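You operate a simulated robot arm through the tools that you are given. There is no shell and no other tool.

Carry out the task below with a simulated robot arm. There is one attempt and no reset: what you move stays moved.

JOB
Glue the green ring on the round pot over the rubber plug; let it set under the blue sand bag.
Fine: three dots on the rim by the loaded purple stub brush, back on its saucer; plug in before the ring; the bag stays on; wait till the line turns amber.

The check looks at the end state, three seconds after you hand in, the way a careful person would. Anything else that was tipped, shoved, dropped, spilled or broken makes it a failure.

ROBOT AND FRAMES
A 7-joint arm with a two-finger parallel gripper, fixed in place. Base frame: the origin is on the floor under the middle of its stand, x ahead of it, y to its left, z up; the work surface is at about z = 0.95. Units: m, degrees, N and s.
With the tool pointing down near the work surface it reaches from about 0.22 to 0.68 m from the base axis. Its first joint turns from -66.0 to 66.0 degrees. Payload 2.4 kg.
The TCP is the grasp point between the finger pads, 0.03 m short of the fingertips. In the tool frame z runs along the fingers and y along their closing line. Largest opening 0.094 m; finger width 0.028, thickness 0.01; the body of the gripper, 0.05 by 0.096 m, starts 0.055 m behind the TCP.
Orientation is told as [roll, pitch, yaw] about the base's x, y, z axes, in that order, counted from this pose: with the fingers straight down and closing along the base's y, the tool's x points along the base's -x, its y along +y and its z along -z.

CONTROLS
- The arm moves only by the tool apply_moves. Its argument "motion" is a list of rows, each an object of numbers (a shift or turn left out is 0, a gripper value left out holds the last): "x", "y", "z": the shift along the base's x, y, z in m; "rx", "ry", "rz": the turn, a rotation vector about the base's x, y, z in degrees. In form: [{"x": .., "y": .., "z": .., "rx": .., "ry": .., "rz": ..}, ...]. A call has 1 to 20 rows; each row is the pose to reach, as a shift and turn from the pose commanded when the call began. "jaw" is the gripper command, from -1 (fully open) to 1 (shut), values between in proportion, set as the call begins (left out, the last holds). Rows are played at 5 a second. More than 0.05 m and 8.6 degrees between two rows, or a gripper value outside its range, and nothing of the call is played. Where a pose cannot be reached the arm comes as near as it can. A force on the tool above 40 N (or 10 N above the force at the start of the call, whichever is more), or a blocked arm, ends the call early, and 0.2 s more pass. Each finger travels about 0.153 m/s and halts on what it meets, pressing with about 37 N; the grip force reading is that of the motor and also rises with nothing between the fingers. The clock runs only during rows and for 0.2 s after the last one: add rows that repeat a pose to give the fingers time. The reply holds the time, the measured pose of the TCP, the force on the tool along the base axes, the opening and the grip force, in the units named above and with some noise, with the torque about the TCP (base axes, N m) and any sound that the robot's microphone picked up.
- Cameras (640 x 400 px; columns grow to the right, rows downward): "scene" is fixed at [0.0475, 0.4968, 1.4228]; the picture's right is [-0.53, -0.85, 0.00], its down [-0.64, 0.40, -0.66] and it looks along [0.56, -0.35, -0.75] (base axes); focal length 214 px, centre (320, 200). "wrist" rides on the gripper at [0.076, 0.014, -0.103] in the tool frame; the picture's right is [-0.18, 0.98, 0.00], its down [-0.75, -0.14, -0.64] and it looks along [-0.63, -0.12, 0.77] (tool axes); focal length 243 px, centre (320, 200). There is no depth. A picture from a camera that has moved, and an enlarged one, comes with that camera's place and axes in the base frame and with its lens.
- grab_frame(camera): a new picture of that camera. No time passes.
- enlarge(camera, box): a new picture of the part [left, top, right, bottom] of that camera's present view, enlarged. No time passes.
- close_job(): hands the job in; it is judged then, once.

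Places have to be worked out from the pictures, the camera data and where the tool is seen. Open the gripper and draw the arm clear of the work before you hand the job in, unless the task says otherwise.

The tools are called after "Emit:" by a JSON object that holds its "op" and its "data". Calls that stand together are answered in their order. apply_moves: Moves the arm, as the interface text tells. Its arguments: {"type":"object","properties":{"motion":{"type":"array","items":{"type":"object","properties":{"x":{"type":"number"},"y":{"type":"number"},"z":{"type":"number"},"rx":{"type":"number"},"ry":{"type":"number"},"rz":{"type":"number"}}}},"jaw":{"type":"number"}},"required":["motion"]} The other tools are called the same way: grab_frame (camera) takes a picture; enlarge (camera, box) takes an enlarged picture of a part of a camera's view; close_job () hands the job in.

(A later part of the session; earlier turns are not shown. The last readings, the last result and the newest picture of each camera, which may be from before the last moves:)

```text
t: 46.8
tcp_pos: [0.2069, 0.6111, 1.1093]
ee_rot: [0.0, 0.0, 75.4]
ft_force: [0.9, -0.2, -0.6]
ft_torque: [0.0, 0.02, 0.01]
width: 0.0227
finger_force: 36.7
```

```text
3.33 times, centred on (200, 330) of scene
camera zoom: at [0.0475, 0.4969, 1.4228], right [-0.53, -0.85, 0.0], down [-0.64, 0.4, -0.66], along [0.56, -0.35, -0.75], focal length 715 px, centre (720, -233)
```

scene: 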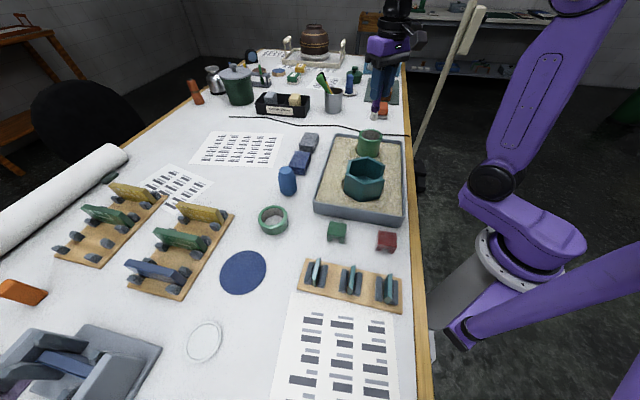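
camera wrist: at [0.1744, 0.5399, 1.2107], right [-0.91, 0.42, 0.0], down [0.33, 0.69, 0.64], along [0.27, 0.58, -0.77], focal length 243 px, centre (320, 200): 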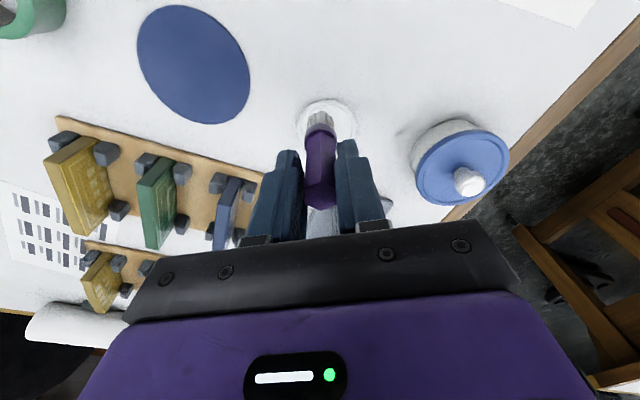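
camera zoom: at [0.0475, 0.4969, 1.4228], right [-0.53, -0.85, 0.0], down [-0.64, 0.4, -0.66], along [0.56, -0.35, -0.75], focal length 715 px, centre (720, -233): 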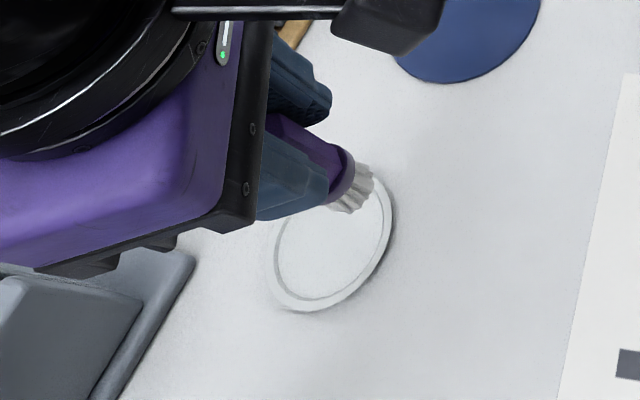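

Emit:
{"op": "apply_moves", "data": {"motion": [{"x": 0.002, "y": 0.015, "z": -0.02}, {"x": 0.003, "y": 0.024, "z": -0.035}, {"x": 0.004, "y": 0.031, "z": -0.05}, {"x": 0.004, "y": 0.031, "z": -0.058}, {"x": 0.004, "y": 0.031, "z": -0.058}]}}

Emit:
{"op": "enlarge", "data": {"camera": "wrist", "box": [260, 90, 380, 210]}}

Emit:
{"op": "enlarge", "data": {"camera": "scene", "box": [170, 300, 240, 370]}}

```text
t: 48.0
tcp_pos: [0.2118, 0.6431, 1.0511]
ee_rot: [0.0, -0.1, 75.5]
ft_force: [-0.1, 0.3, -0.9]
ft_torque: [-0.01, 0.01, 0.0]
width: 0.0224
finger_force: 37.1
```

```text
3.33 times, centred on (320, 150) of wrist
camera zoom: at [0.1785, 0.5712, 1.1531], right [-0.91, 0.42, 0.0], down [0.33, 0.69, 0.64], along [0.27, 0.58, -0.77], focal length 809 px, centre (320, 367)
```

zoom: 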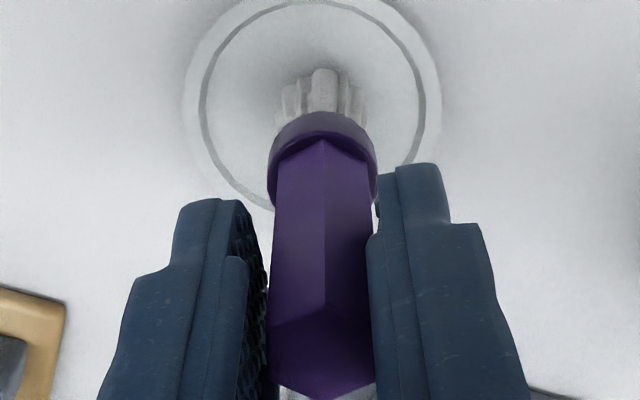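

```text
5.71 times, centred on (205, 335) of scene
camera zoom: at [0.0475, 0.4968, 1.4228], right [-0.53, -0.85, 0.0], down [-0.64, 0.4, -0.66], along [0.56, -0.35, -0.75], focal length 1226 px, centre (977, -571)
```

zoom: 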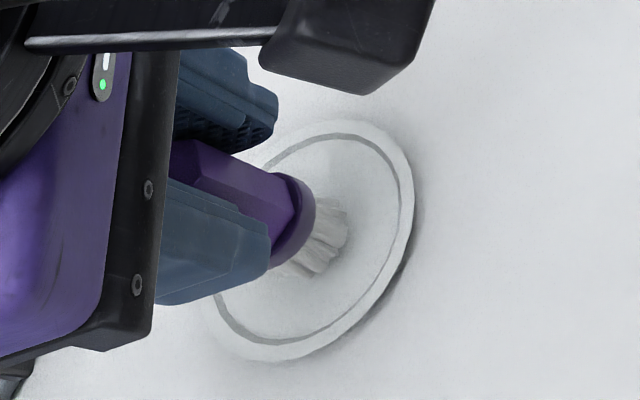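

The bristles are over the middle of the saucer. I'll lower the last few millimetres gently.

Emit:
{"op": "apply_moves", "data": {"motion": [{"z": -0.002}, {"z": -0.004}, {"z": -0.005}, {"z": -0.006}, {"z": -0.006}]}}

```text
t: 49.2
tcp_pos: [0.2109, 0.6417, 1.0456]
ee_rot: [0.0, 0.0, 75.6]
ft_force: [-0.4, 0.1, -0.2]
ft_torque: [-0.01, 0.01, -0.03]
width: 0.0224
finger_force: 36.9
```

Emit:
{"op": "apply_moves", "data": {"motion": [{"z": -0.0005}, {"z": -0.001}, {"z": -0.0015}, {"z": -0.0015}]}}

```text
t: 50.2
tcp_pos: [0.2107, 0.641, 1.0458]
ee_rot: [0.2, 0.0, 75.5]
ft_force: [-1.5, -0.1, 4.6]
ft_torque: [0.04, 0.01, 0.02]
width: 0.0224
finger_force: 37.4
```

Contact with the saucer at 4.6 N. I'll open the jaws and check that the brush stands.

Emit:
{"op": "apply_moves", "data": {"motion": [{"z": 0.0}, {"z": 0.0}, {"z": 0.0}], "jaw": -0.2}}

Emit:
{"op": "enlarge", "data": {"camera": "wrist", "box": [240, 90, 400, 250]}}

```text
t: 51.0
tcp_pos: [0.2117, 0.6408, 1.0442]
ee_rot: [-0.1, 0.0, 75.5]
ft_force: [-0.4, 0.3, 0.2]
ft_torque: [0.01, 0.0, 0.01]
width: 0.0564
finger_force: 0.0
```

```text
2.50 times, centred on (320, 170) of wrist
camera zoom: at [0.1788, 0.5704, 1.1458], right [-0.91, 0.42, 0.0], down [0.33, 0.69, 0.64], along [0.27, 0.58, -0.77], focal length 606 px, centre (320, 275)
```

zoom: 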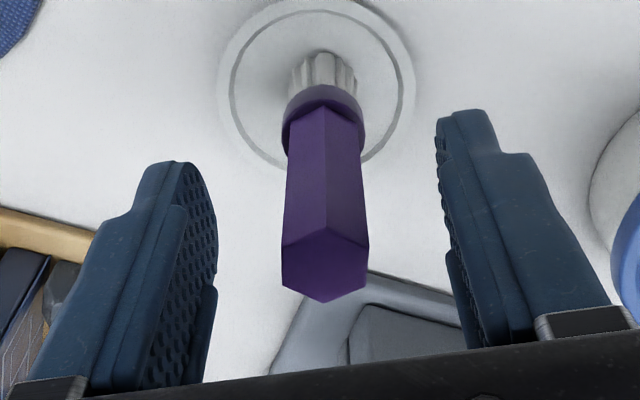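

The brush stands upright on its saucer. I'll retreat straight back between the fingers, rise, and move to view the plug.

Emit:
{"op": "apply_moves", "data": {"motion": [{"x": -0.01, "y": -0.038}, {"x": -0.02, "y": -0.077}, {"x": -0.022, "y": -0.085, "z": 0.045}, {"x": -0.022, "y": -0.09, "z": 0.09}, {"x": -0.02, "y": -0.1, "z": 0.135}, {"x": 0.001, "y": -0.12, "z": 0.137, "rz": -7.5}, {"x": 0.022, "y": -0.14, "z": 0.139, "rz": -15}, {"x": 0.042, "y": -0.16, "z": 0.141, "rz": -22.5}, {"x": 0.063, "y": -0.18, "z": 0.143, "rz": -30}, {"x": 0.084, "y": -0.2, "z": 0.145, "rz": -37.5}, {"x": 0.105, "y": -0.22, "z": 0.147, "rz": -45}, {"x": 0.126, "y": -0.24, "z": 0.149, "rz": -52.5}, {"x": 0.147, "y": -0.26, "z": 0.151, "rz": -60}, {"x": 0.167, "y": -0.28, "z": 0.153, "rz": -67.5}, {"x": 0.188, "y": -0.3, "z": 0.155, "rz": -75.5}, {"x": 0.188, "y": -0.3, "z": 0.155, "rz": -75.5}], "jaw": -0.2}}

Emit:
{"op": "grab_frame", "data": {"camera": "wrist"}}

Emit:
{"op": "grab_frame", "data": {"camera": "scene"}}

```text
t: 54.4
tcp_pos: [0.3982, 0.3382, 1.1989]
ee_rot: [0.0, 0.0, -0.1]
ft_force: [0.2, -0.1, -0.2]
ft_torque: [-0.02, -0.01, -0.02]
width: 0.0565
finger_force: 0.0
```

```text
taken
camera wrist: at [0.3224, 0.3541, 1.3006], right [0.19, 0.98, 0.0], down [0.75, -0.14, 0.64], along [0.63, -0.12, -0.77], focal length 243 px, centre (320, 200)
```

wrist: 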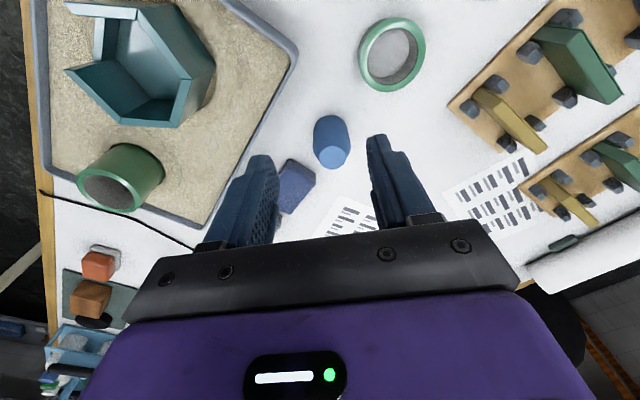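

```text
taken
```

scene: 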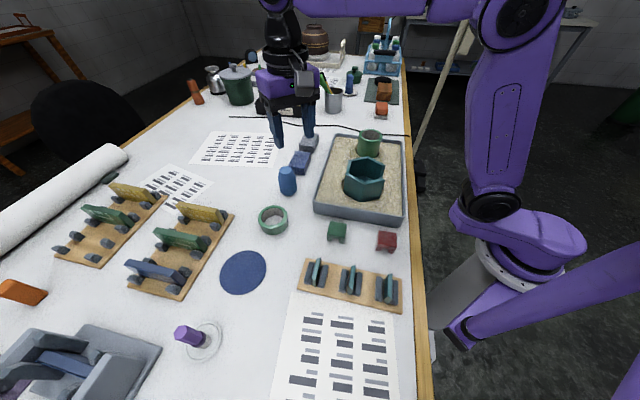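

Emit:
{"op": "enlarge", "data": {"camera": "wrist", "box": [295, 105, 365, 175]}}

Emit:
{"op": "enlarge", "data": {"camera": "wrist", "box": [350, 10, 440, 100]}}

Emit:
{"op": "enlarge", "data": {"camera": "scene", "box": [160, 300, 240, 370]}}

```text
5.71 times, centred on (330, 140) of wrist
camera zoom: at [0.3224, 0.3541, 1.3006], right [0.19, 0.98, 0.0], down [0.75, -0.14, 0.64], along [0.63, -0.12, -0.77], focal length 1386 px, centre (263, 543)
```

zoom: 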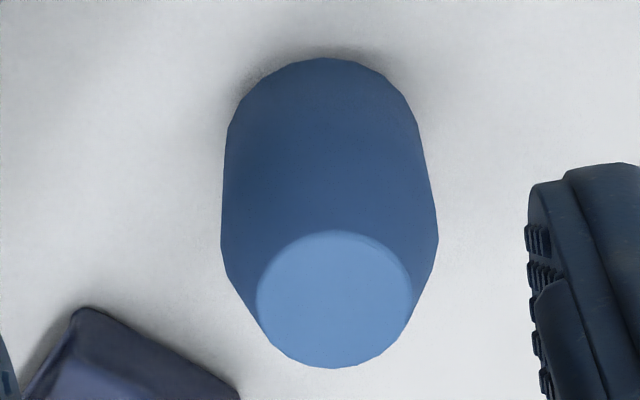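

```text
4.44 times, centred on (395, 55) of wrist
camera zoom: at [0.3224, 0.3541, 1.3006], right [0.19, 0.98, 0.0], down [0.75, -0.14, 0.64], along [0.63, -0.12, -0.77], focal length 1078 px, centre (-13, 844)
```

zoom: 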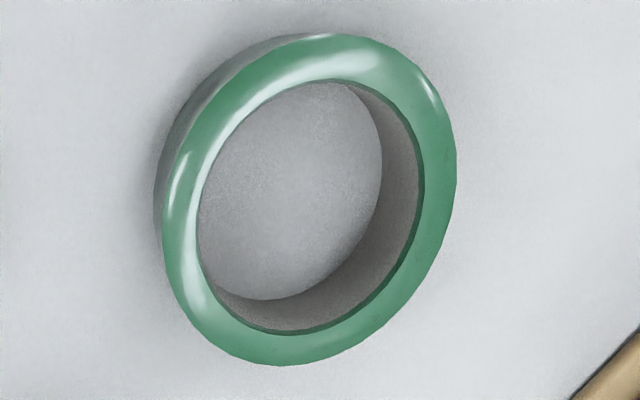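

```text
5.71 times, centred on (200, 335) of scene
camera zoom: at [0.0475, 0.4968, 1.4228], right [-0.53, -0.85, 0.0], down [-0.64, 0.4, -0.66], along [0.56, -0.35, -0.75], focal length 1226 px, centre (1006, -571)
```

zoom: 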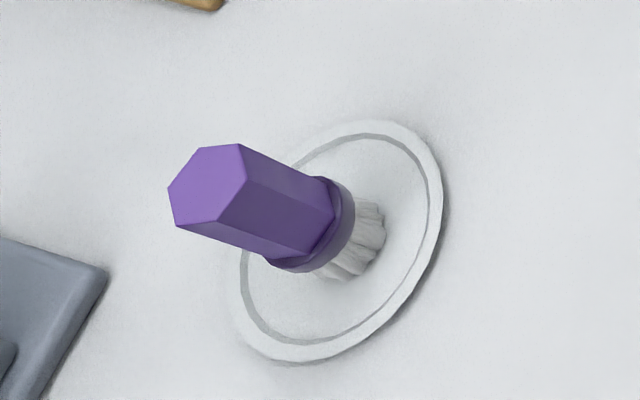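

The brush is back upright on the saucer. The plug is a barrel tapered at both ends: centre (0.472, 0.341), top at z 1.041, about 0.050 m across, and its straight part ends near z 1.012. I'll open wide and hover over it.

Emit:
{"op": "apply_moves", "data": {"motion": [{"x": 0.025, "y": 0.001, "z": -0.02}, {"x": 0.05, "y": 0.002, "z": -0.045}, {"x": 0.074, "y": 0.0033, "z": -0.075}, {"x": 0.074, "y": 0.0033, "z": -0.075}], "jaw": -1}}

Emit:
{"op": "grab_frame", "data": {"camera": "wrist"}}

Emit:
{"op": "enlarge", "data": {"camera": "scene", "box": [250, 110, 350, 210]}}

```text
t: 55.4
tcp_pos: [0.4731, 0.3441, 1.1225]
ee_rot: [0.1, 0.0, 0.0]
ft_force: [0.1, 0.6, -0.5]
ft_torque: [-0.04, -0.03, 0.02]
width: 0.094
finger_force: 0.0
```

```text
taken
camera wrist: at [0.3972, 0.358, 1.2245], right [0.18, 0.98, 0.0], down [0.75, -0.14, 0.64], along [0.63, -0.12, -0.77], focal length 243 px, centre (320, 200)
```

wrist: 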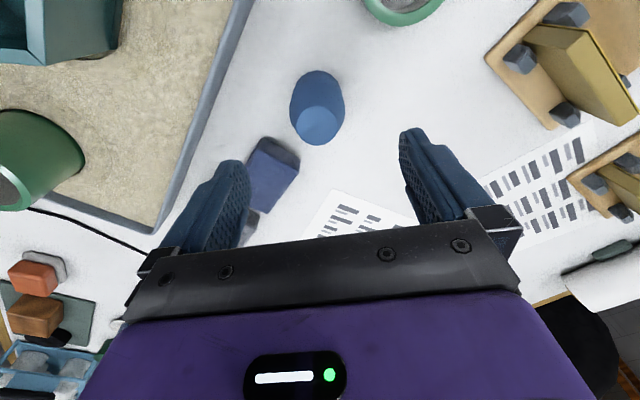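

```text
4.00 times, centred on (300, 160) of scene
camera zoom: at [0.0475, 0.4968, 1.4228], right [-0.53, -0.85, 0.0], down [-0.64, 0.4, -0.66], along [0.56, -0.35, -0.75], focal length 858 px, centre (400, 360)
```

zoom: 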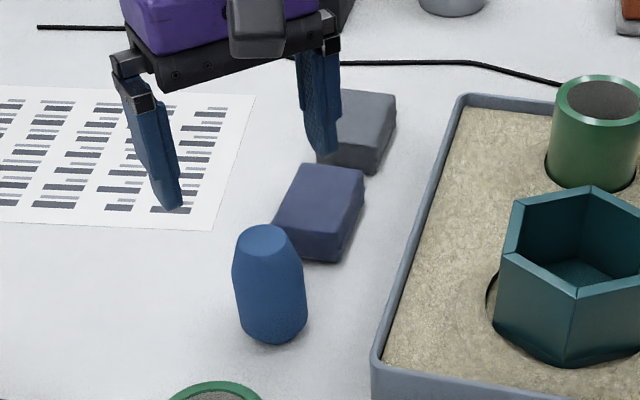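

The plug top is centred between the open fingers, and the descent stays above the bag. Going down to grip just below the shoulder of the plug.

Emit:
{"op": "apply_moves", "data": {"motion": [{"z": -0.03}, {"z": -0.06}, {"z": -0.08}, {"z": -0.089}, {"z": -0.089}]}}

Emit:
{"op": "grab_frame", "data": {"camera": "wrist"}}

Emit:
{"op": "enlarge", "data": {"camera": "scene", "box": [250, 130, 350, 210]}}

```text
t: 56.6
tcp_pos: [0.4738, 0.3441, 1.0354]
ee_rot: [0.1, 0.1, 0.0]
ft_force: [0.6, 0.5, 0.8]
ft_torque: [-0.02, 0.01, -0.02]
width: 0.0942
finger_force: 0.0
```

```text
taken
camera wrist: at [0.397, 0.3584, 1.1369], right [0.18, 0.98, 0.0], down [0.75, -0.14, 0.64], along [0.63, -0.12, -0.77], focal length 243 px, centre (320, 200)
```

wrist: 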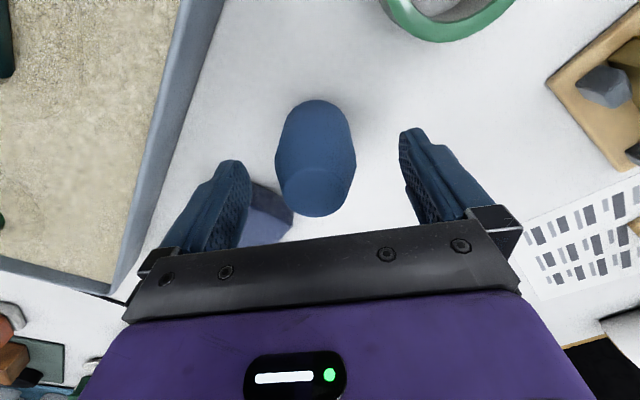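

```text
5.00 times, centred on (300, 170) of scene
camera zoom: at [0.0475, 0.4968, 1.4228], right [-0.53, -0.85, 0.0], down [-0.64, 0.4, -0.66], along [0.56, -0.35, -0.75], focal length 1072 px, centre (420, 350)
```

zoom: 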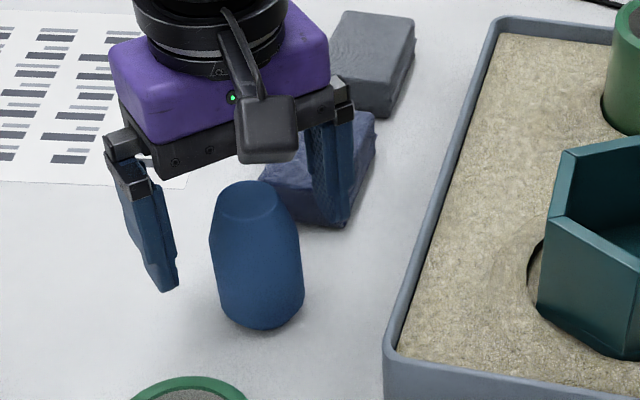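

Emit:
{"op": "apply_moves", "data": {"motion": [{"x": -0.001, "y": -0.0015}, {"x": -0.001, "y": -0.0015}]}}

Emit:
{"op": "apply_moves", "data": {"motion": [{"z": 0.0}, {"z": 0.0}, {"z": 0.0}, {"z": 0.0}], "jaw": 1}}

Emit:
{"op": "grab_frame", "data": {"camera": "wrist"}}

Emit:
{"op": "enlarge", "data": {"camera": "scene", "box": [250, 130, 350, 210]}}

```text
t: 57.2
tcp_pos: [0.4723, 0.3454, 1.0362]
ee_rot: [0.1, 0.0, 0.1]
ft_force: [-0.1, -0.3, 0.0]
ft_torque: [0.0, -0.03, -0.01]
width: 0.0938
finger_force: 0.1
```

```text
t: 58.2
tcp_pos: [0.4718, 0.344, 1.0352]
ee_rot: [0.0, 0.0, 0.0]
ft_force: [-0.1, -1.4, 2.9]
ft_torque: [-0.05, 0.03, 0.01]
width: 0.0488
finger_force: 37.1
```

```text
taken
camera wrist: at [0.3961, 0.3569, 1.1371], right [0.18, 0.98, 0.0], down [0.75, -0.14, 0.64], along [0.63, -0.12, -0.77], focal length 243 px, centre (320, 200)
```

wrist: 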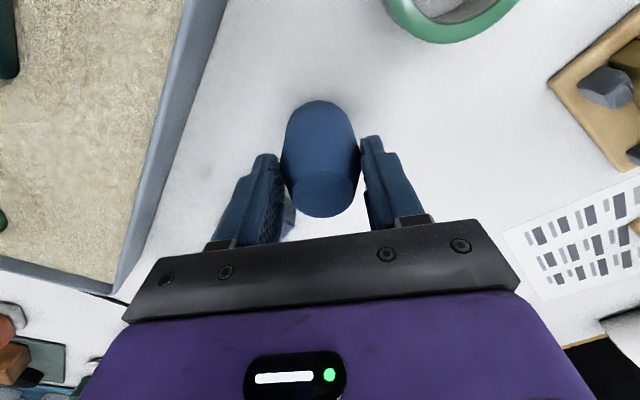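

```text
5.00 times, centred on (300, 170) of scene
camera zoom: at [0.0474, 0.4968, 1.4228], right [-0.53, -0.85, 0.0], down [-0.64, 0.4, -0.66], along [0.56, -0.35, -0.75], focal length 1072 px, centre (420, 350)
```

zoom: 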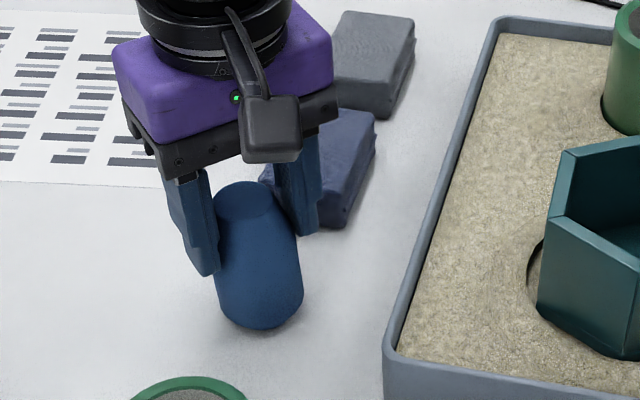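

Gripped at 48.8 mm. I'll lift slowly and check that the plug comes with the fingers.

Emit:
{"op": "apply_moves", "data": {"motion": [{"z": 0.005}, {"z": 0.012}, {"z": 0.02}, {"z": 0.03}, {"z": 0.03}]}}

Emit:
{"op": "enlarge", "data": {"camera": "scene", "box": [250, 120, 350, 200]}}

```text
t: 59.4
tcp_pos: [0.4717, 0.3439, 1.0659]
ee_rot: [-0.1, 0.0, 0.0]
ft_force: [-0.4, 0.3, -0.8]
ft_torque: [0.01, 0.0, -0.01]
width: 0.0489
finger_force: 37.0
```

```text
5.00 times, centred on (300, 160) of scene
camera zoom: at [0.0475, 0.4968, 1.4228], right [-0.53, -0.85, 0.0], down [-0.64, 0.4, -0.66], along [0.56, -0.35, -0.75], focal length 1072 px, centre (420, 400)
```

zoom: 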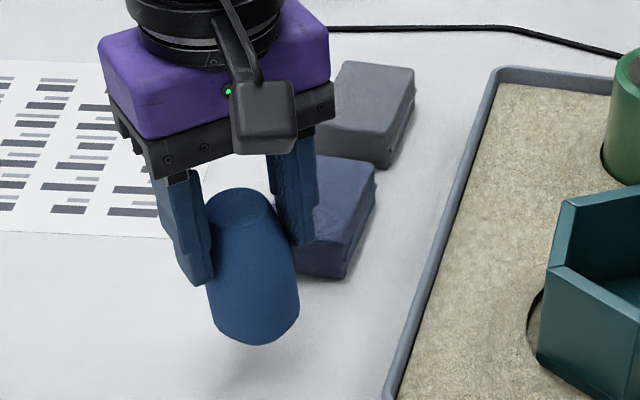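

The plug is held. I'll raise it and carry it over the pot.

Emit:
{"op": "apply_moves", "data": {"motion": [{"z": 0.045}, {"z": 0.09}, {"z": 0.134}, {"x": -0.002, "y": -0.047, "z": 0.134}, {"x": -0.004, "y": -0.094, "z": 0.134}, {"x": -0.007, "y": -0.141, "z": 0.134}, {"x": -0.009, "y": -0.188, "z": 0.134}, {"x": -0.011, "y": -0.235, "z": 0.134}, {"x": -0.0135, "y": -0.286, "z": 0.134}, {"x": -0.0135, "y": -0.286, "z": 0.134}]}}

```text
refused: row 9 steps farther than a row can; nothing moved
```

Emit:
{"op": "apply_moves", "data": {"motion": [{"z": 0.045}, {"z": 0.09}, {"z": 0.134}, {"x": -0.002, "y": -0.045, "z": 0.134}, {"x": -0.004, "y": -0.09, "z": 0.134}, {"x": -0.006, "y": -0.135, "z": 0.134}, {"x": -0.008, "y": -0.18, "z": 0.134}, {"x": -0.01, "y": -0.22, "z": 0.134}, {"x": -0.012, "y": -0.255, "z": 0.134}, {"x": -0.0135, "y": -0.286, "z": 0.134}, {"x": -0.0135, "y": -0.286, "z": 0.134}]}}

Emit:
{"op": "grab_frame", "data": {"camera": "wrist"}}

Emit:
{"op": "enlarge", "data": {"camera": "scene", "box": [330, 70, 420, 160]}}

```text
t: 61.8
tcp_pos: [0.4592, 0.0553, 1.1978]
ee_rot: [0.1, 0.0, 0.0]
ft_force: [0.9, -0.3, -0.8]
ft_torque: [0.01, -0.01, 0.02]
width: 0.0489
finger_force: 37.0
```

```text
taken
camera wrist: at [0.3824, 0.0695, 1.3008], right [0.18, 0.98, 0.0], down [0.75, -0.14, 0.64], along [0.63, -0.12, -0.77], focal length 243 px, centre (320, 200)
```

wrist: 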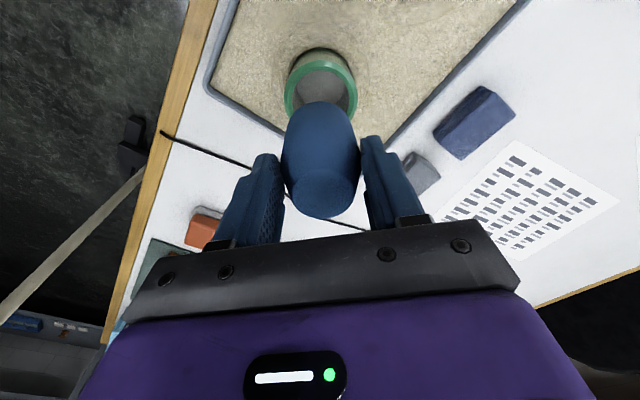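

```text
4.44 times, centred on (375, 115) of scene
camera zoom: at [0.0475, 0.4968, 1.4228], right [-0.53, -0.85, 0.0], down [-0.64, 0.4, -0.66], along [0.56, -0.35, -0.75], focal length 953 px, centre (76, 578)
```

zoom: 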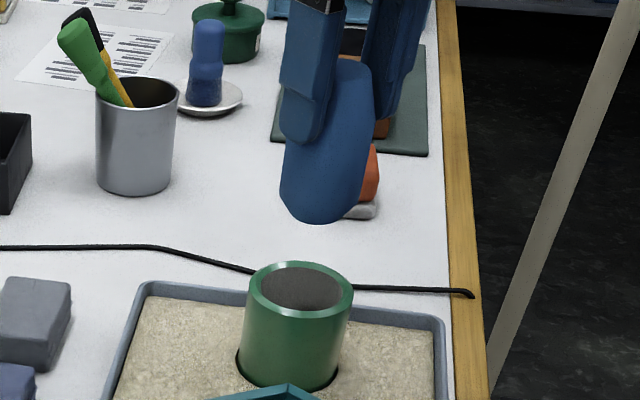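

Emit:
{"op": "enlarge", "data": {"camera": "wrist", "box": [270, 35, 370, 135]}}

Emit:
{"op": "enlarge", "data": {"camera": "wrist", "box": [270, 130, 370, 230]}}

```text
4.00 times, centred on (320, 85) of wrist
camera zoom: at [0.3824, 0.0695, 1.3008], right [0.18, 0.98, 0.0], down [0.75, -0.14, 0.64], along [0.63, -0.12, -0.77], focal length 970 px, centre (320, 660)
```

zoom: 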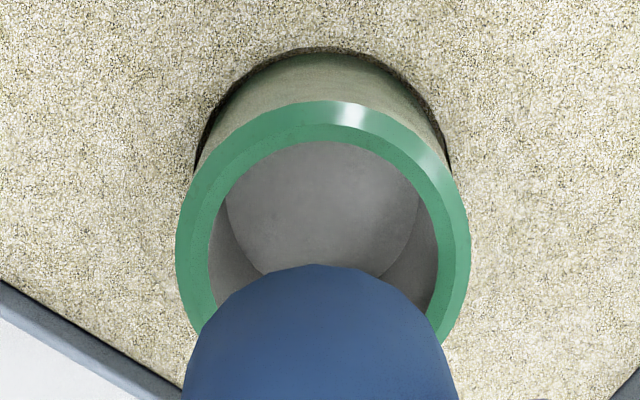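

```text
4.00 times, centred on (320, 180) of wrist
camera zoom: at [0.3824, 0.0695, 1.3008], right [0.18, 0.98, 0.0], down [0.75, -0.14, 0.64], along [0.63, -0.12, -0.77], focal length 970 px, centre (320, 280)
```

zoom: 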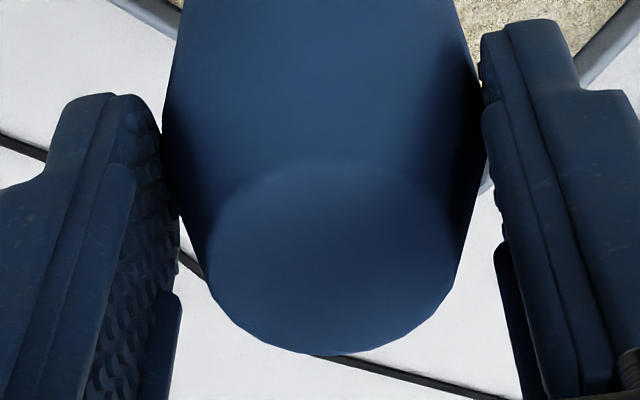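

The plug and pot axes agree to about 1 mm. I'll nudge 0.7 mm and lower the plug's tapered end into the mouth, checking forces.

Emit:
{"op": "apply_moves", "data": {"motion": [{"y": 0.0007, "z": -0.02}, {"y": 0.0007, "z": -0.04}, {"y": 0.0007, "z": -0.055}, {"y": 0.0007, "z": -0.065}, {"y": 0.0007, "z": -0.065}]}}

Emit:
{"op": "enlarge", "data": {"camera": "scene", "box": [340, 90, 400, 160]}}

Emit:
{"op": "enlarge", "data": {"camera": "wrist", "box": [260, 60, 380, 180]}}

```text
t: 63.0
tcp_pos: [0.459, 0.0585, 1.1339]
ee_rot: [0.1, 0.0, 0.1]
ft_force: [-1.8, 0.9, 4.6]
ft_torque: [-0.01, -0.04, 0.02]
width: 0.0491
finger_force: 37.2
```

```text
5.71 times, centred on (370, 125) of scene
camera zoom: at [0.0473, 0.4968, 1.4228], right [-0.53, -0.85, 0.0], down [-0.64, 0.4, -0.66], along [0.56, -0.35, -0.75], focal length 1226 px, centre (34, 629)
```

zoom: 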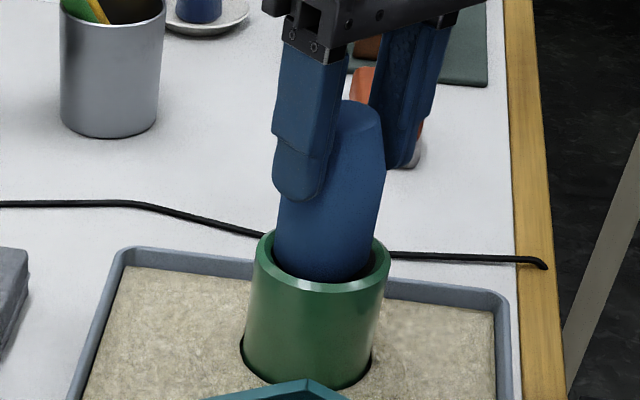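

```text
3.33 times, centred on (320, 120) of wrist
camera zoom: at [0.3827, 0.0712, 1.2359], right [0.18, 0.98, 0.0], down [0.75, -0.14, 0.64], along [0.63, -0.12, -0.77], focal length 809 px, centre (320, 467)
```

zoom: 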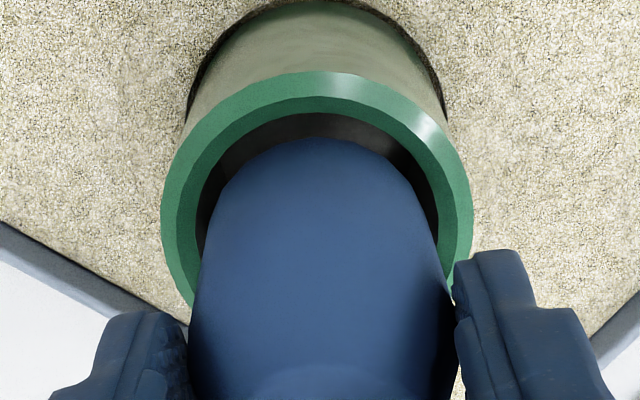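

There's light contact: the plug sits about 2.5 mm too far in +x, touching the far inner bevel (a gap shows on the near side). I'll back up a little, shift −2.5 mm in x, and lower again.

Emit:
{"op": "apply_moves", "data": {"motion": [{"z": 0.005}, {"x": -0.0025, "y": 0.0003, "z": 0.005}, {"x": -0.0025, "y": 0.0003, "z": 0.0}, {"x": -0.0025, "y": 0.0003, "z": -0.004}, {"x": -0.0025, "y": 0.0003, "z": -0.008}, {"x": -0.0025, "y": 0.0003, "z": -0.008}]}}

Emit:
{"op": "enlarge", "data": {"camera": "wrist", "box": [260, 60, 380, 180]}}

Emit:
{"op": "enlarge", "data": {"camera": "scene", "box": [340, 90, 400, 160]}}

```text
t: 64.4
tcp_pos: [0.4553, 0.0583, 1.1262]
ee_rot: [-0.1, 0.0, -0.1]
ft_force: [-0.5, -0.1, 0.0]
ft_torque: [-0.01, 0.02, 0.01]
width: 0.0492
finger_force: 36.5
```

```text
3.33 times, centred on (320, 120) of wrist
camera zoom: at [0.3799, 0.0716, 1.2274], right [0.18, 0.98, 0.0], down [0.75, -0.14, 0.64], along [0.63, -0.12, -0.77], focal length 809 px, centre (320, 467)
```

zoom: 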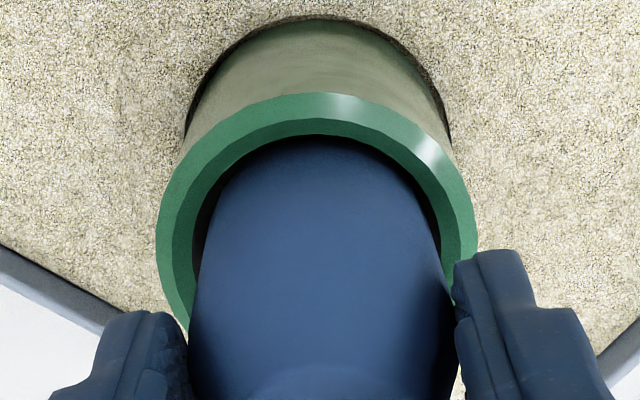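

```text
5.71 times, centred on (370, 125) of scene
camera zoom: at [0.0475, 0.4968, 1.4228], right [-0.53, -0.85, 0.0], down [-0.64, 0.4, -0.66], along [0.56, -0.35, -0.75], focal length 1226 px, centre (34, 629)
```

zoom: 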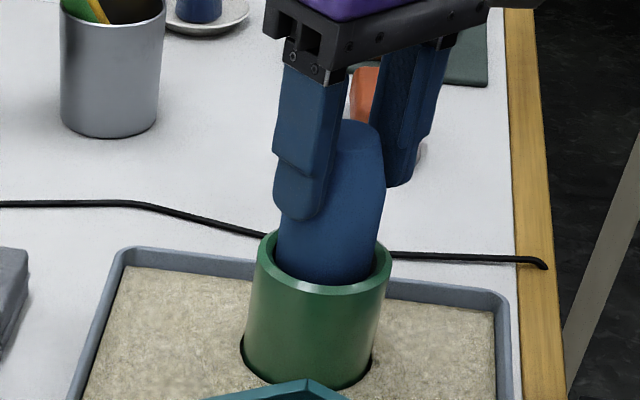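

No force now and the plug is about 1 cm in. I'll keep lowering until the fingertips are just above the rim.

Emit:
{"op": "apply_moves", "data": {"motion": [{"x": 0.001, "z": -0.006}, {"x": 0.001, "z": -0.012}, {"x": 0.001, "z": -0.018}, {"x": 0.001, "z": -0.022}, {"x": 0.001, "z": -0.022}]}}

Emit:
{"op": "enlarge", "data": {"camera": "wrist", "box": [250, 60, 390, 200]}}

Emit:
{"op": "enlarge", "data": {"camera": "scene", "box": [340, 90, 400, 160]}}

```text
t: 65.6
tcp_pos: [0.4577, 0.0577, 1.1046]
ee_rot: [0.0, 0.0, 0.0]
ft_force: [-2.4, -1.0, 1.9]
ft_torque: [-0.07, 0.08, -0.02]
width: 0.049
finger_force: 37.3
```

```text
2.86 times, centred on (320, 130) of wrist
camera zoom: at [0.3811, 0.0714, 1.2058], right [0.18, 0.98, 0.0], down [0.75, -0.14, 0.64], along [0.63, -0.12, -0.77], focal length 693 px, centre (320, 400)
```

zoom: 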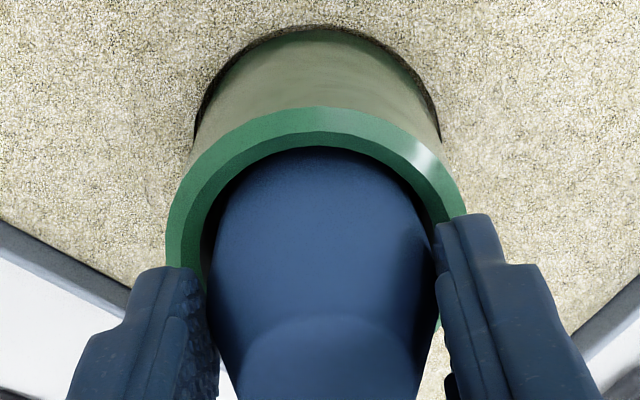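

```text
5.71 times, centred on (370, 125) of scene
camera zoom: at [0.0474, 0.4968, 1.4228], right [-0.53, -0.85, 0.0], down [-0.64, 0.4, -0.66], along [0.56, -0.35, -0.75], focal length 1226 px, centre (34, 629)
```

zoom: 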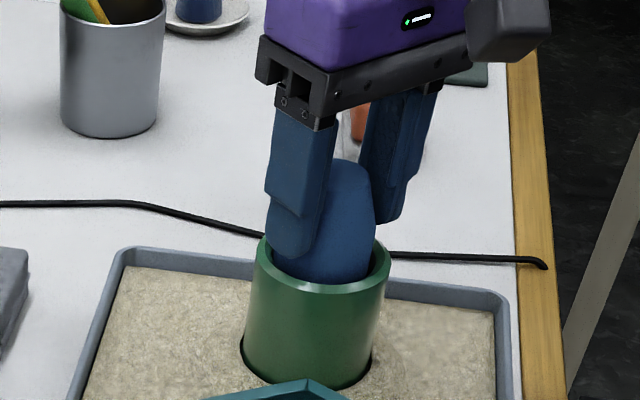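

Emit:
{"op": "apply_moves", "data": {"motion": [{"x": -0.0012, "y": 0.0003, "z": 0.0}, {"x": -0.0012, "y": 0.0003, "z": -0.002}, {"x": -0.0012, "y": 0.0003, "z": -0.004}, {"x": -0.0012, "y": 0.0003, "z": -0.004}]}}

Emit:
{"op": "enlarge", "data": {"camera": "scene", "box": [345, 110, 395, 150]}}

```text
t: 66.6
tcp_pos: [0.4568, 0.0575, 1.1021]
ee_rot: [0.1, 0.0, 0.1]
ft_force: [0.1, 0.1, -0.6]
ft_torque: [-0.03, -0.04, 0.0]
width: 0.0491
finger_force: 36.9
```

```text
10.00 times, centred on (370, 130) of scene
camera zoom: at [0.0475, 0.4968, 1.4228], right [-0.53, -0.85, 0.0], down [-0.64, 0.4, -0.66], along [0.56, -0.35, -0.75], focal length 2145 px, centre (-180, 900)
```

zoom: 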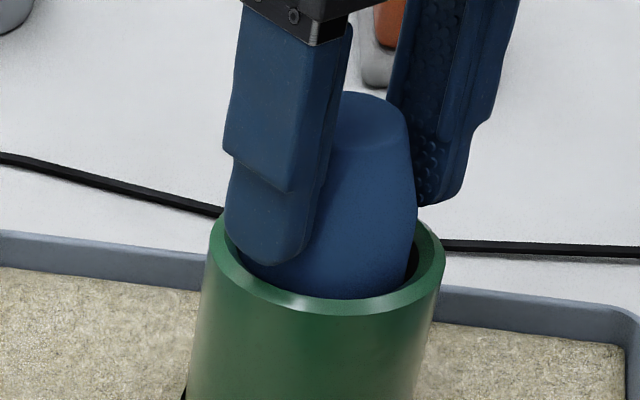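

Force is clear and the fingertips are just above the rim. I'll open and let the plug settle into the pot.

Emit:
{"op": "apply_moves", "data": {"motion": [{"z": 0.0}, {"z": 0.0}, {"z": 0.0}, {"z": 0.0}], "jaw": -0.5}}

Emit:
{"op": "enlarge", "data": {"camera": "scene", "box": [345, 110, 395, 150]}}

Emit:
{"op": "enlarge", "data": {"camera": "wrist", "box": [240, 60, 400, 220]}}

```text
t: 67.6
tcp_pos: [0.4555, 0.058, 1.1021]
ee_rot: [0.2, 0.0, 0.1]
ft_force: [-0.4, -0.8, -0.6]
ft_torque: [0.01, 0.01, -0.01]
width: 0.0705
finger_force: 0.1
```

```text
10.00 times, centred on (370, 130) of scene
camera zoom: at [0.0475, 0.4968, 1.4228], right [-0.53, -0.85, 0.0], down [-0.64, 0.4, -0.66], along [0.56, -0.35, -0.75], focal length 2145 px, centre (-180, 900)
```

zoom: 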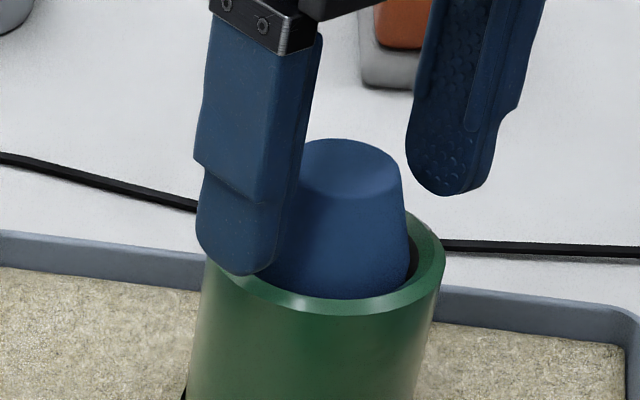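

```text
2.50 times, centred on (320, 140) of wrist
camera zoom: at [0.3799, 0.0716, 1.2022], right [0.18, 0.98, 0.0], down [0.75, -0.14, 0.64], along [0.63, -0.12, -0.77], focal length 606 px, centre (320, 350)
```

zoom: 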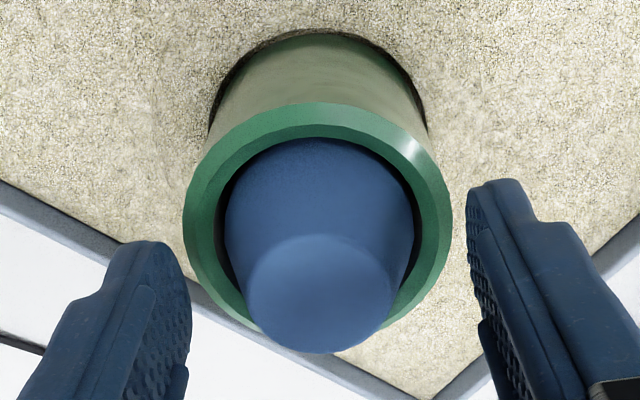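

The plug dropped into the pot and looks upright. I'll rise and check how far it protrudes.

Emit:
{"op": "apply_moves", "data": {"motion": [{"z": 0.03}, {"z": 0.07}, {"x": -0.03, "z": 0.09}, {"x": -0.05, "z": 0.1}, {"x": -0.05, "z": 0.1}]}}

Emit:
{"op": "grab_frame", "data": {"camera": "wrist"}}

Emit:
{"op": "enlarge", "data": {"camera": "scene", "box": [345, 110, 395, 150]}}

```text
t: 68.8
tcp_pos: [0.4074, 0.0577, 1.2001]
ee_rot: [0.1, 0.1, 0.0]
ft_force: [-1.3, -0.9, -0.2]
ft_torque: [0.0, 0.03, 0.02]
width: 0.0707
finger_force: 0.1
```

```text
taken
camera wrist: at [0.3302, 0.072, 1.3022], right [0.18, 0.98, 0.0], down [0.75, -0.14, 0.64], along [0.63, -0.12, -0.77], focal length 243 px, centre (320, 200)
```

wrist: 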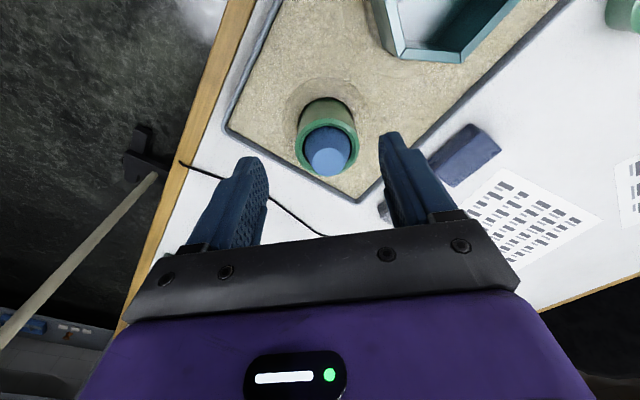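

```text
10.00 times, centred on (370, 130) of scene
camera zoom: at [0.0475, 0.4968, 1.4228], right [-0.53, -0.85, 0.0], down [-0.64, 0.4, -0.66], along [0.56, -0.35, -0.75], focal length 2145 px, centre (-180, 900)
```

zoom: 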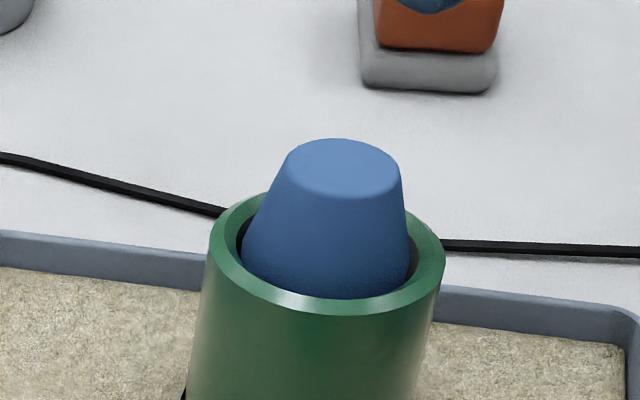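

Emit:
{"op": "enlarge", "data": {"camera": "wrist", "box": [285, 85, 375, 190]}}

Emit:
{"op": "enlarge", "data": {"camera": "wrist", "box": [300, 110, 356, 166]}}

```text
3.81 times, centred on (330, 138) of wrist
camera zoom: at [0.3302, 0.072, 1.3022], right [0.18, 0.98, 0.0], down [0.75, -0.14, 0.64], along [0.63, -0.12, -0.77], focal length 924 px, centre (282, 438)
```

zoom: 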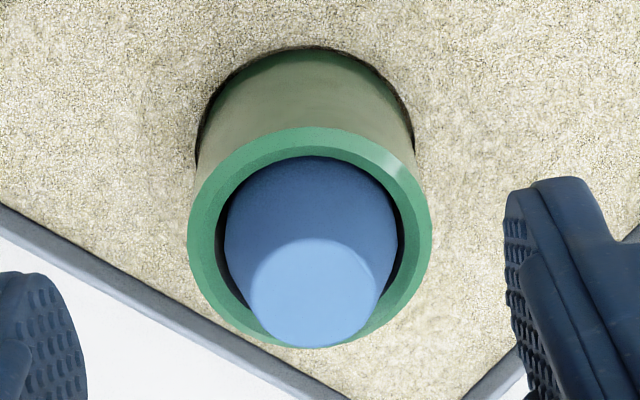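

```text
7.14 times, centred on (328, 138) of wrist
camera zoom: at [0.3302, 0.072, 1.3022], right [0.18, 0.98, 0.0], down [0.75, -0.14, 0.64], along [0.63, -0.12, -0.77], focal length 1733 px, centre (263, 643)
```

zoom: 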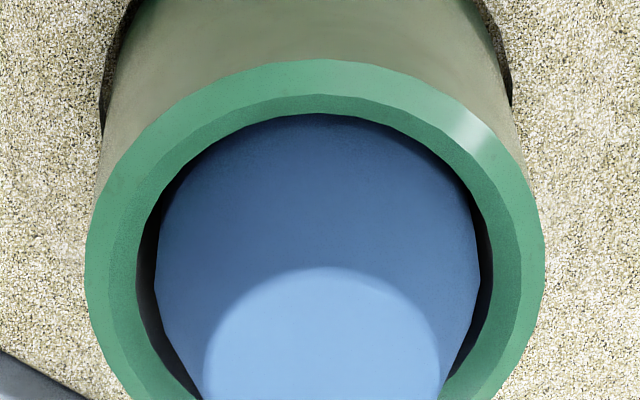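

The plug top is about 26 mm above the rim, which is more than I expected if it were seated. I'll close the fingers and press its top gently to make sure it's bottomed.

Emit:
{"op": "apply_moves", "data": {"motion": [{"x": 0.02, "z": 0.0}, {"x": 0.0506, "z": 0.0}, {"x": 0.0506, "z": -0.03}, {"x": 0.0506, "z": -0.06}, {"x": 0.0506, "z": -0.074}, {"x": 0.0506, "z": -0.074}], "jaw": 1}}

Emit:
{"op": "enlarge", "data": {"camera": "scene", "box": [340, 90, 400, 150]}}

```text
t: 70.2
tcp_pos: [0.4568, 0.0577, 1.1264]
ee_rot: [0.0, 0.0, 0.0]
ft_force: [0.6, 0.2, 0.4]
ft_torque: [0.02, 0.03, 0.0]
width: 0.0
finger_force: 32.8
```

```text
6.67 times, centred on (370, 120) of scene
camera zoom: at [0.0475, 0.4968, 1.4228], right [-0.53, -0.85, 0.0], down [-0.64, 0.4, -0.66], along [0.56, -0.35, -0.75], focal length 1430 px, centre (-13, 733)
```

zoom: 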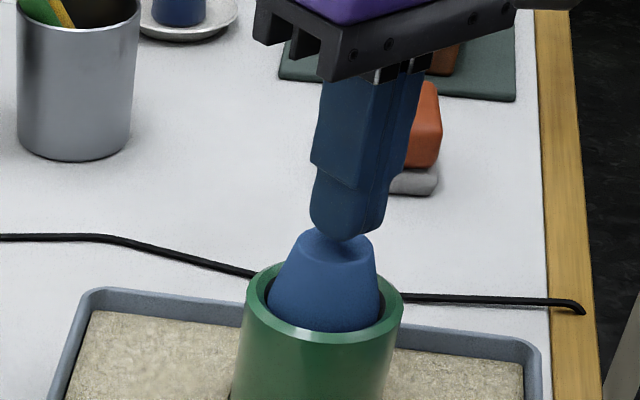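

Emit:
{"op": "apply_moves", "data": {"motion": [{"z": -0.002}, {"z": -0.004}, {"z": -0.005}, {"z": -0.006}, {"z": -0.006}]}}

```text
t: 71.4
tcp_pos: [0.4561, 0.0576, 1.119]
ee_rot: [0.0, 0.1, 0.0]
ft_force: [-0.5, 0.2, -0.5]
ft_torque: [0.02, 0.0, 0.05]
width: 0.0
finger_force: 33.2
```

Emit:
{"op": "apply_moves", "data": {"motion": [{"z": -0.001}, {"z": -0.002}, {"z": -0.003}, {"z": -0.003}]}}

Emit:
{"op": "enlarge", "data": {"camera": "scene", "box": [345, 105, 395, 150]}}

```text
t: 72.4
tcp_pos: [0.4558, 0.0585, 1.1173]
ee_rot: [0.1, -0.2, -0.1]
ft_force: [0.1, -0.5, 8.1]
ft_torque: [0.01, -0.03, 0.02]
width: 0.0
finger_force: 33.0
```

```text
8.89 times, centred on (370, 128) of scene
camera zoom: at [0.0473, 0.4968, 1.4228], right [-0.53, -0.85, 0.0], down [-0.64, 0.4, -0.66], along [0.56, -0.35, -0.75], focal length 1906 px, centre (-124, 844)
```

zoom: 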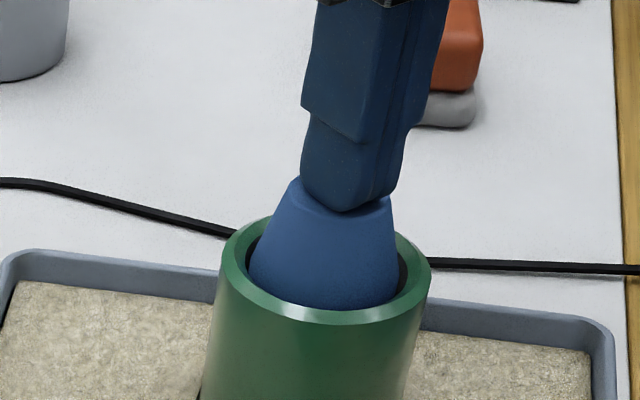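

Contact at 8 N with the plug top at about z 1.087. That matches an insertion of roughly 54 mm, close to the pot depth. One slightly firmer push will tell me whether it's bottomed.

Emit:
{"op": "apply_moves", "data": {"motion": [{"z": -0.0005}, {"z": -0.001}, {"z": -0.001}]}}

Emit:
{"op": "apply_moves", "data": {"motion": [{"z": 0.01}, {"z": 0.03}, {"z": 0.06}, {"z": 0.08}, {"x": -0.04, "z": 0.085}, {"x": -0.04, "z": 0.085}]}}

Emit:
{"op": "enlarge", "data": {"camera": "scene", "box": [345, 110, 395, 150]}}

Emit:
{"op": "enlarge", "data": {"camera": "wrist", "box": [270, 70, 390, 190]}}

```text
t: 73.2
tcp_pos: [0.4577, 0.0578, 1.1177]
ee_rot: [0.1, -0.2, 0.0]
ft_force: [-0.5, 0.5, 24.5]
ft_torque: [-0.01, -0.07, 0.02]
width: 0.0
finger_force: 33.0
```

```text
t: 74.6
tcp_pos: [0.416, 0.0584, 1.2022]
ee_rot: [0.0, 0.1, 0.1]
ft_force: [0.0, -0.5, 0.7]
ft_torque: [0.01, -0.01, 0.01]
width: 0.0002
finger_force: 33.2
```

```text
10.00 times, centred on (370, 130) of scene
camera zoom: at [0.0475, 0.4968, 1.4228], right [-0.53, -0.85, 0.0], down [-0.64, 0.4, -0.66], along [0.56, -0.35, -0.75], focal length 2145 px, centre (-180, 900)
```

zoom: 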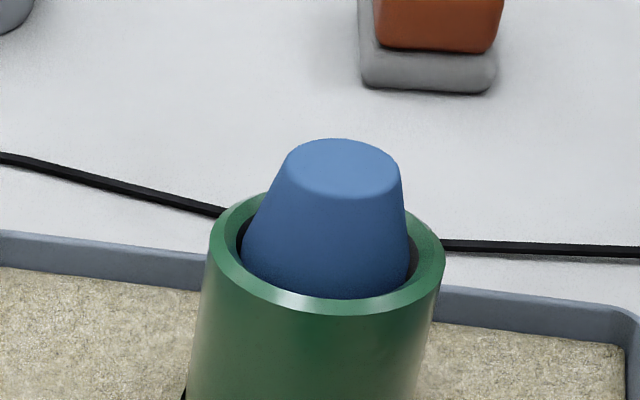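

```text
3.33 times, centred on (330, 130) of wrist
camera zoom: at [0.3401, 0.0718, 1.3033], right [0.18, 0.98, 0.0], down [0.75, -0.14, 0.64], along [0.63, -0.12, -0.77], focal length 809 px, centre (287, 433)
```

zoom: 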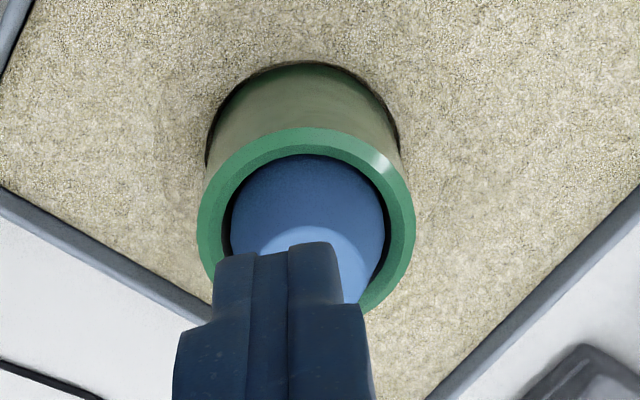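

The plug is bottomed: 24 N without moving, top at z 1.0875. Measured from the wall seen inside it, the ring is about 35 mm tall with inner radius about 28 mm, so it will clear the plug. Now I'll go over the ring with the jaws wide open.

Emit:
{"op": "apply_moves", "data": {"motion": [{"x": -0.003, "y": 0.045}, {"x": -0.007, "y": 0.09}, {"x": -0.011, "y": 0.135}, {"x": -0.015, "y": 0.18}, {"x": -0.019, "y": 0.225}, {"x": -0.023, "y": 0.27}, {"x": -0.026, "y": 0.315}, {"x": -0.029, "y": 0.345}, {"x": -0.029, "y": 0.364, "z": -0.02}, {"x": -0.029, "y": 0.364, "z": -0.06}, {"x": -0.029, "y": 0.364, "z": -0.1}, {"x": -0.029, "y": 0.364, "z": -0.1}], "jaw": -1}}

Emit:
{"op": "grab_frame", "data": {"camera": "wrist"}}

Emit:
{"op": "enlarge", "data": {"camera": "scene", "box": [210, 150, 340, 260]}}

```text
t: 77.2
tcp_pos: [0.3876, 0.4235, 1.1005]
ee_rot: [0.0, -0.1, 0.0]
ft_force: [0.7, -1.3, 0.3]
ft_torque: [-0.02, 0.01, 0.0]
width: 0.0941
finger_force: 0.0
```

```text
taken
camera wrist: at [0.3122, 0.4365, 1.2027], right [0.18, 0.98, 0.0], down [0.75, -0.14, 0.64], along [0.63, -0.12, -0.77], focal length 243 px, centre (320, 200)
```

wrist: 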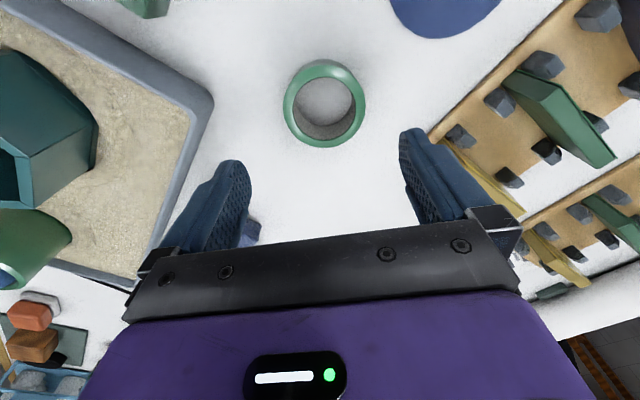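

```text
3.64 times, centred on (275, 205) of scene
camera zoom: at [0.0475, 0.4968, 1.4228], right [-0.53, -0.85, 0.0], down [-0.64, 0.4, -0.66], along [0.56, -0.35, -0.75], focal length 780 px, centre (484, 182)
```

zoom: 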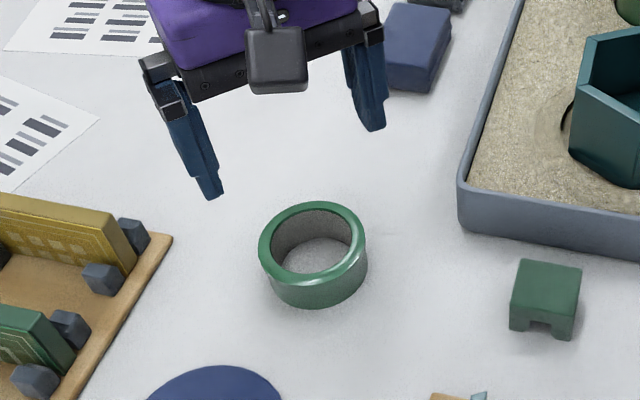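

Emit:
{"op": "enlarge", "data": {"camera": "wrist", "box": [270, 50, 380, 160]}}

```text
3.64 times, centred on (325, 105) of wrist
camera zoom: at [0.3122, 0.4365, 1.2027], right [0.18, 0.98, 0.0], down [0.75, -0.14, 0.64], along [0.63, -0.12, -0.77], focal length 882 px, centre (302, 546)
```

zoom: 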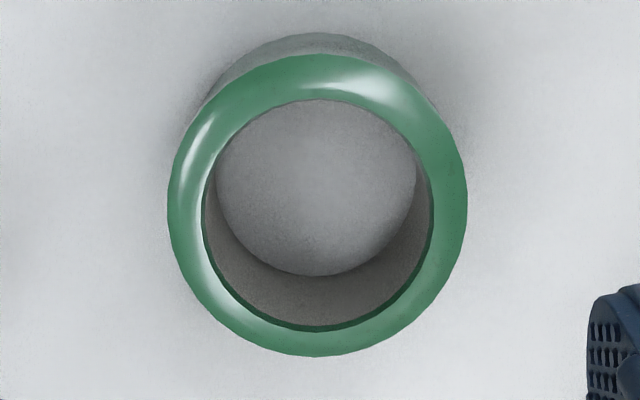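

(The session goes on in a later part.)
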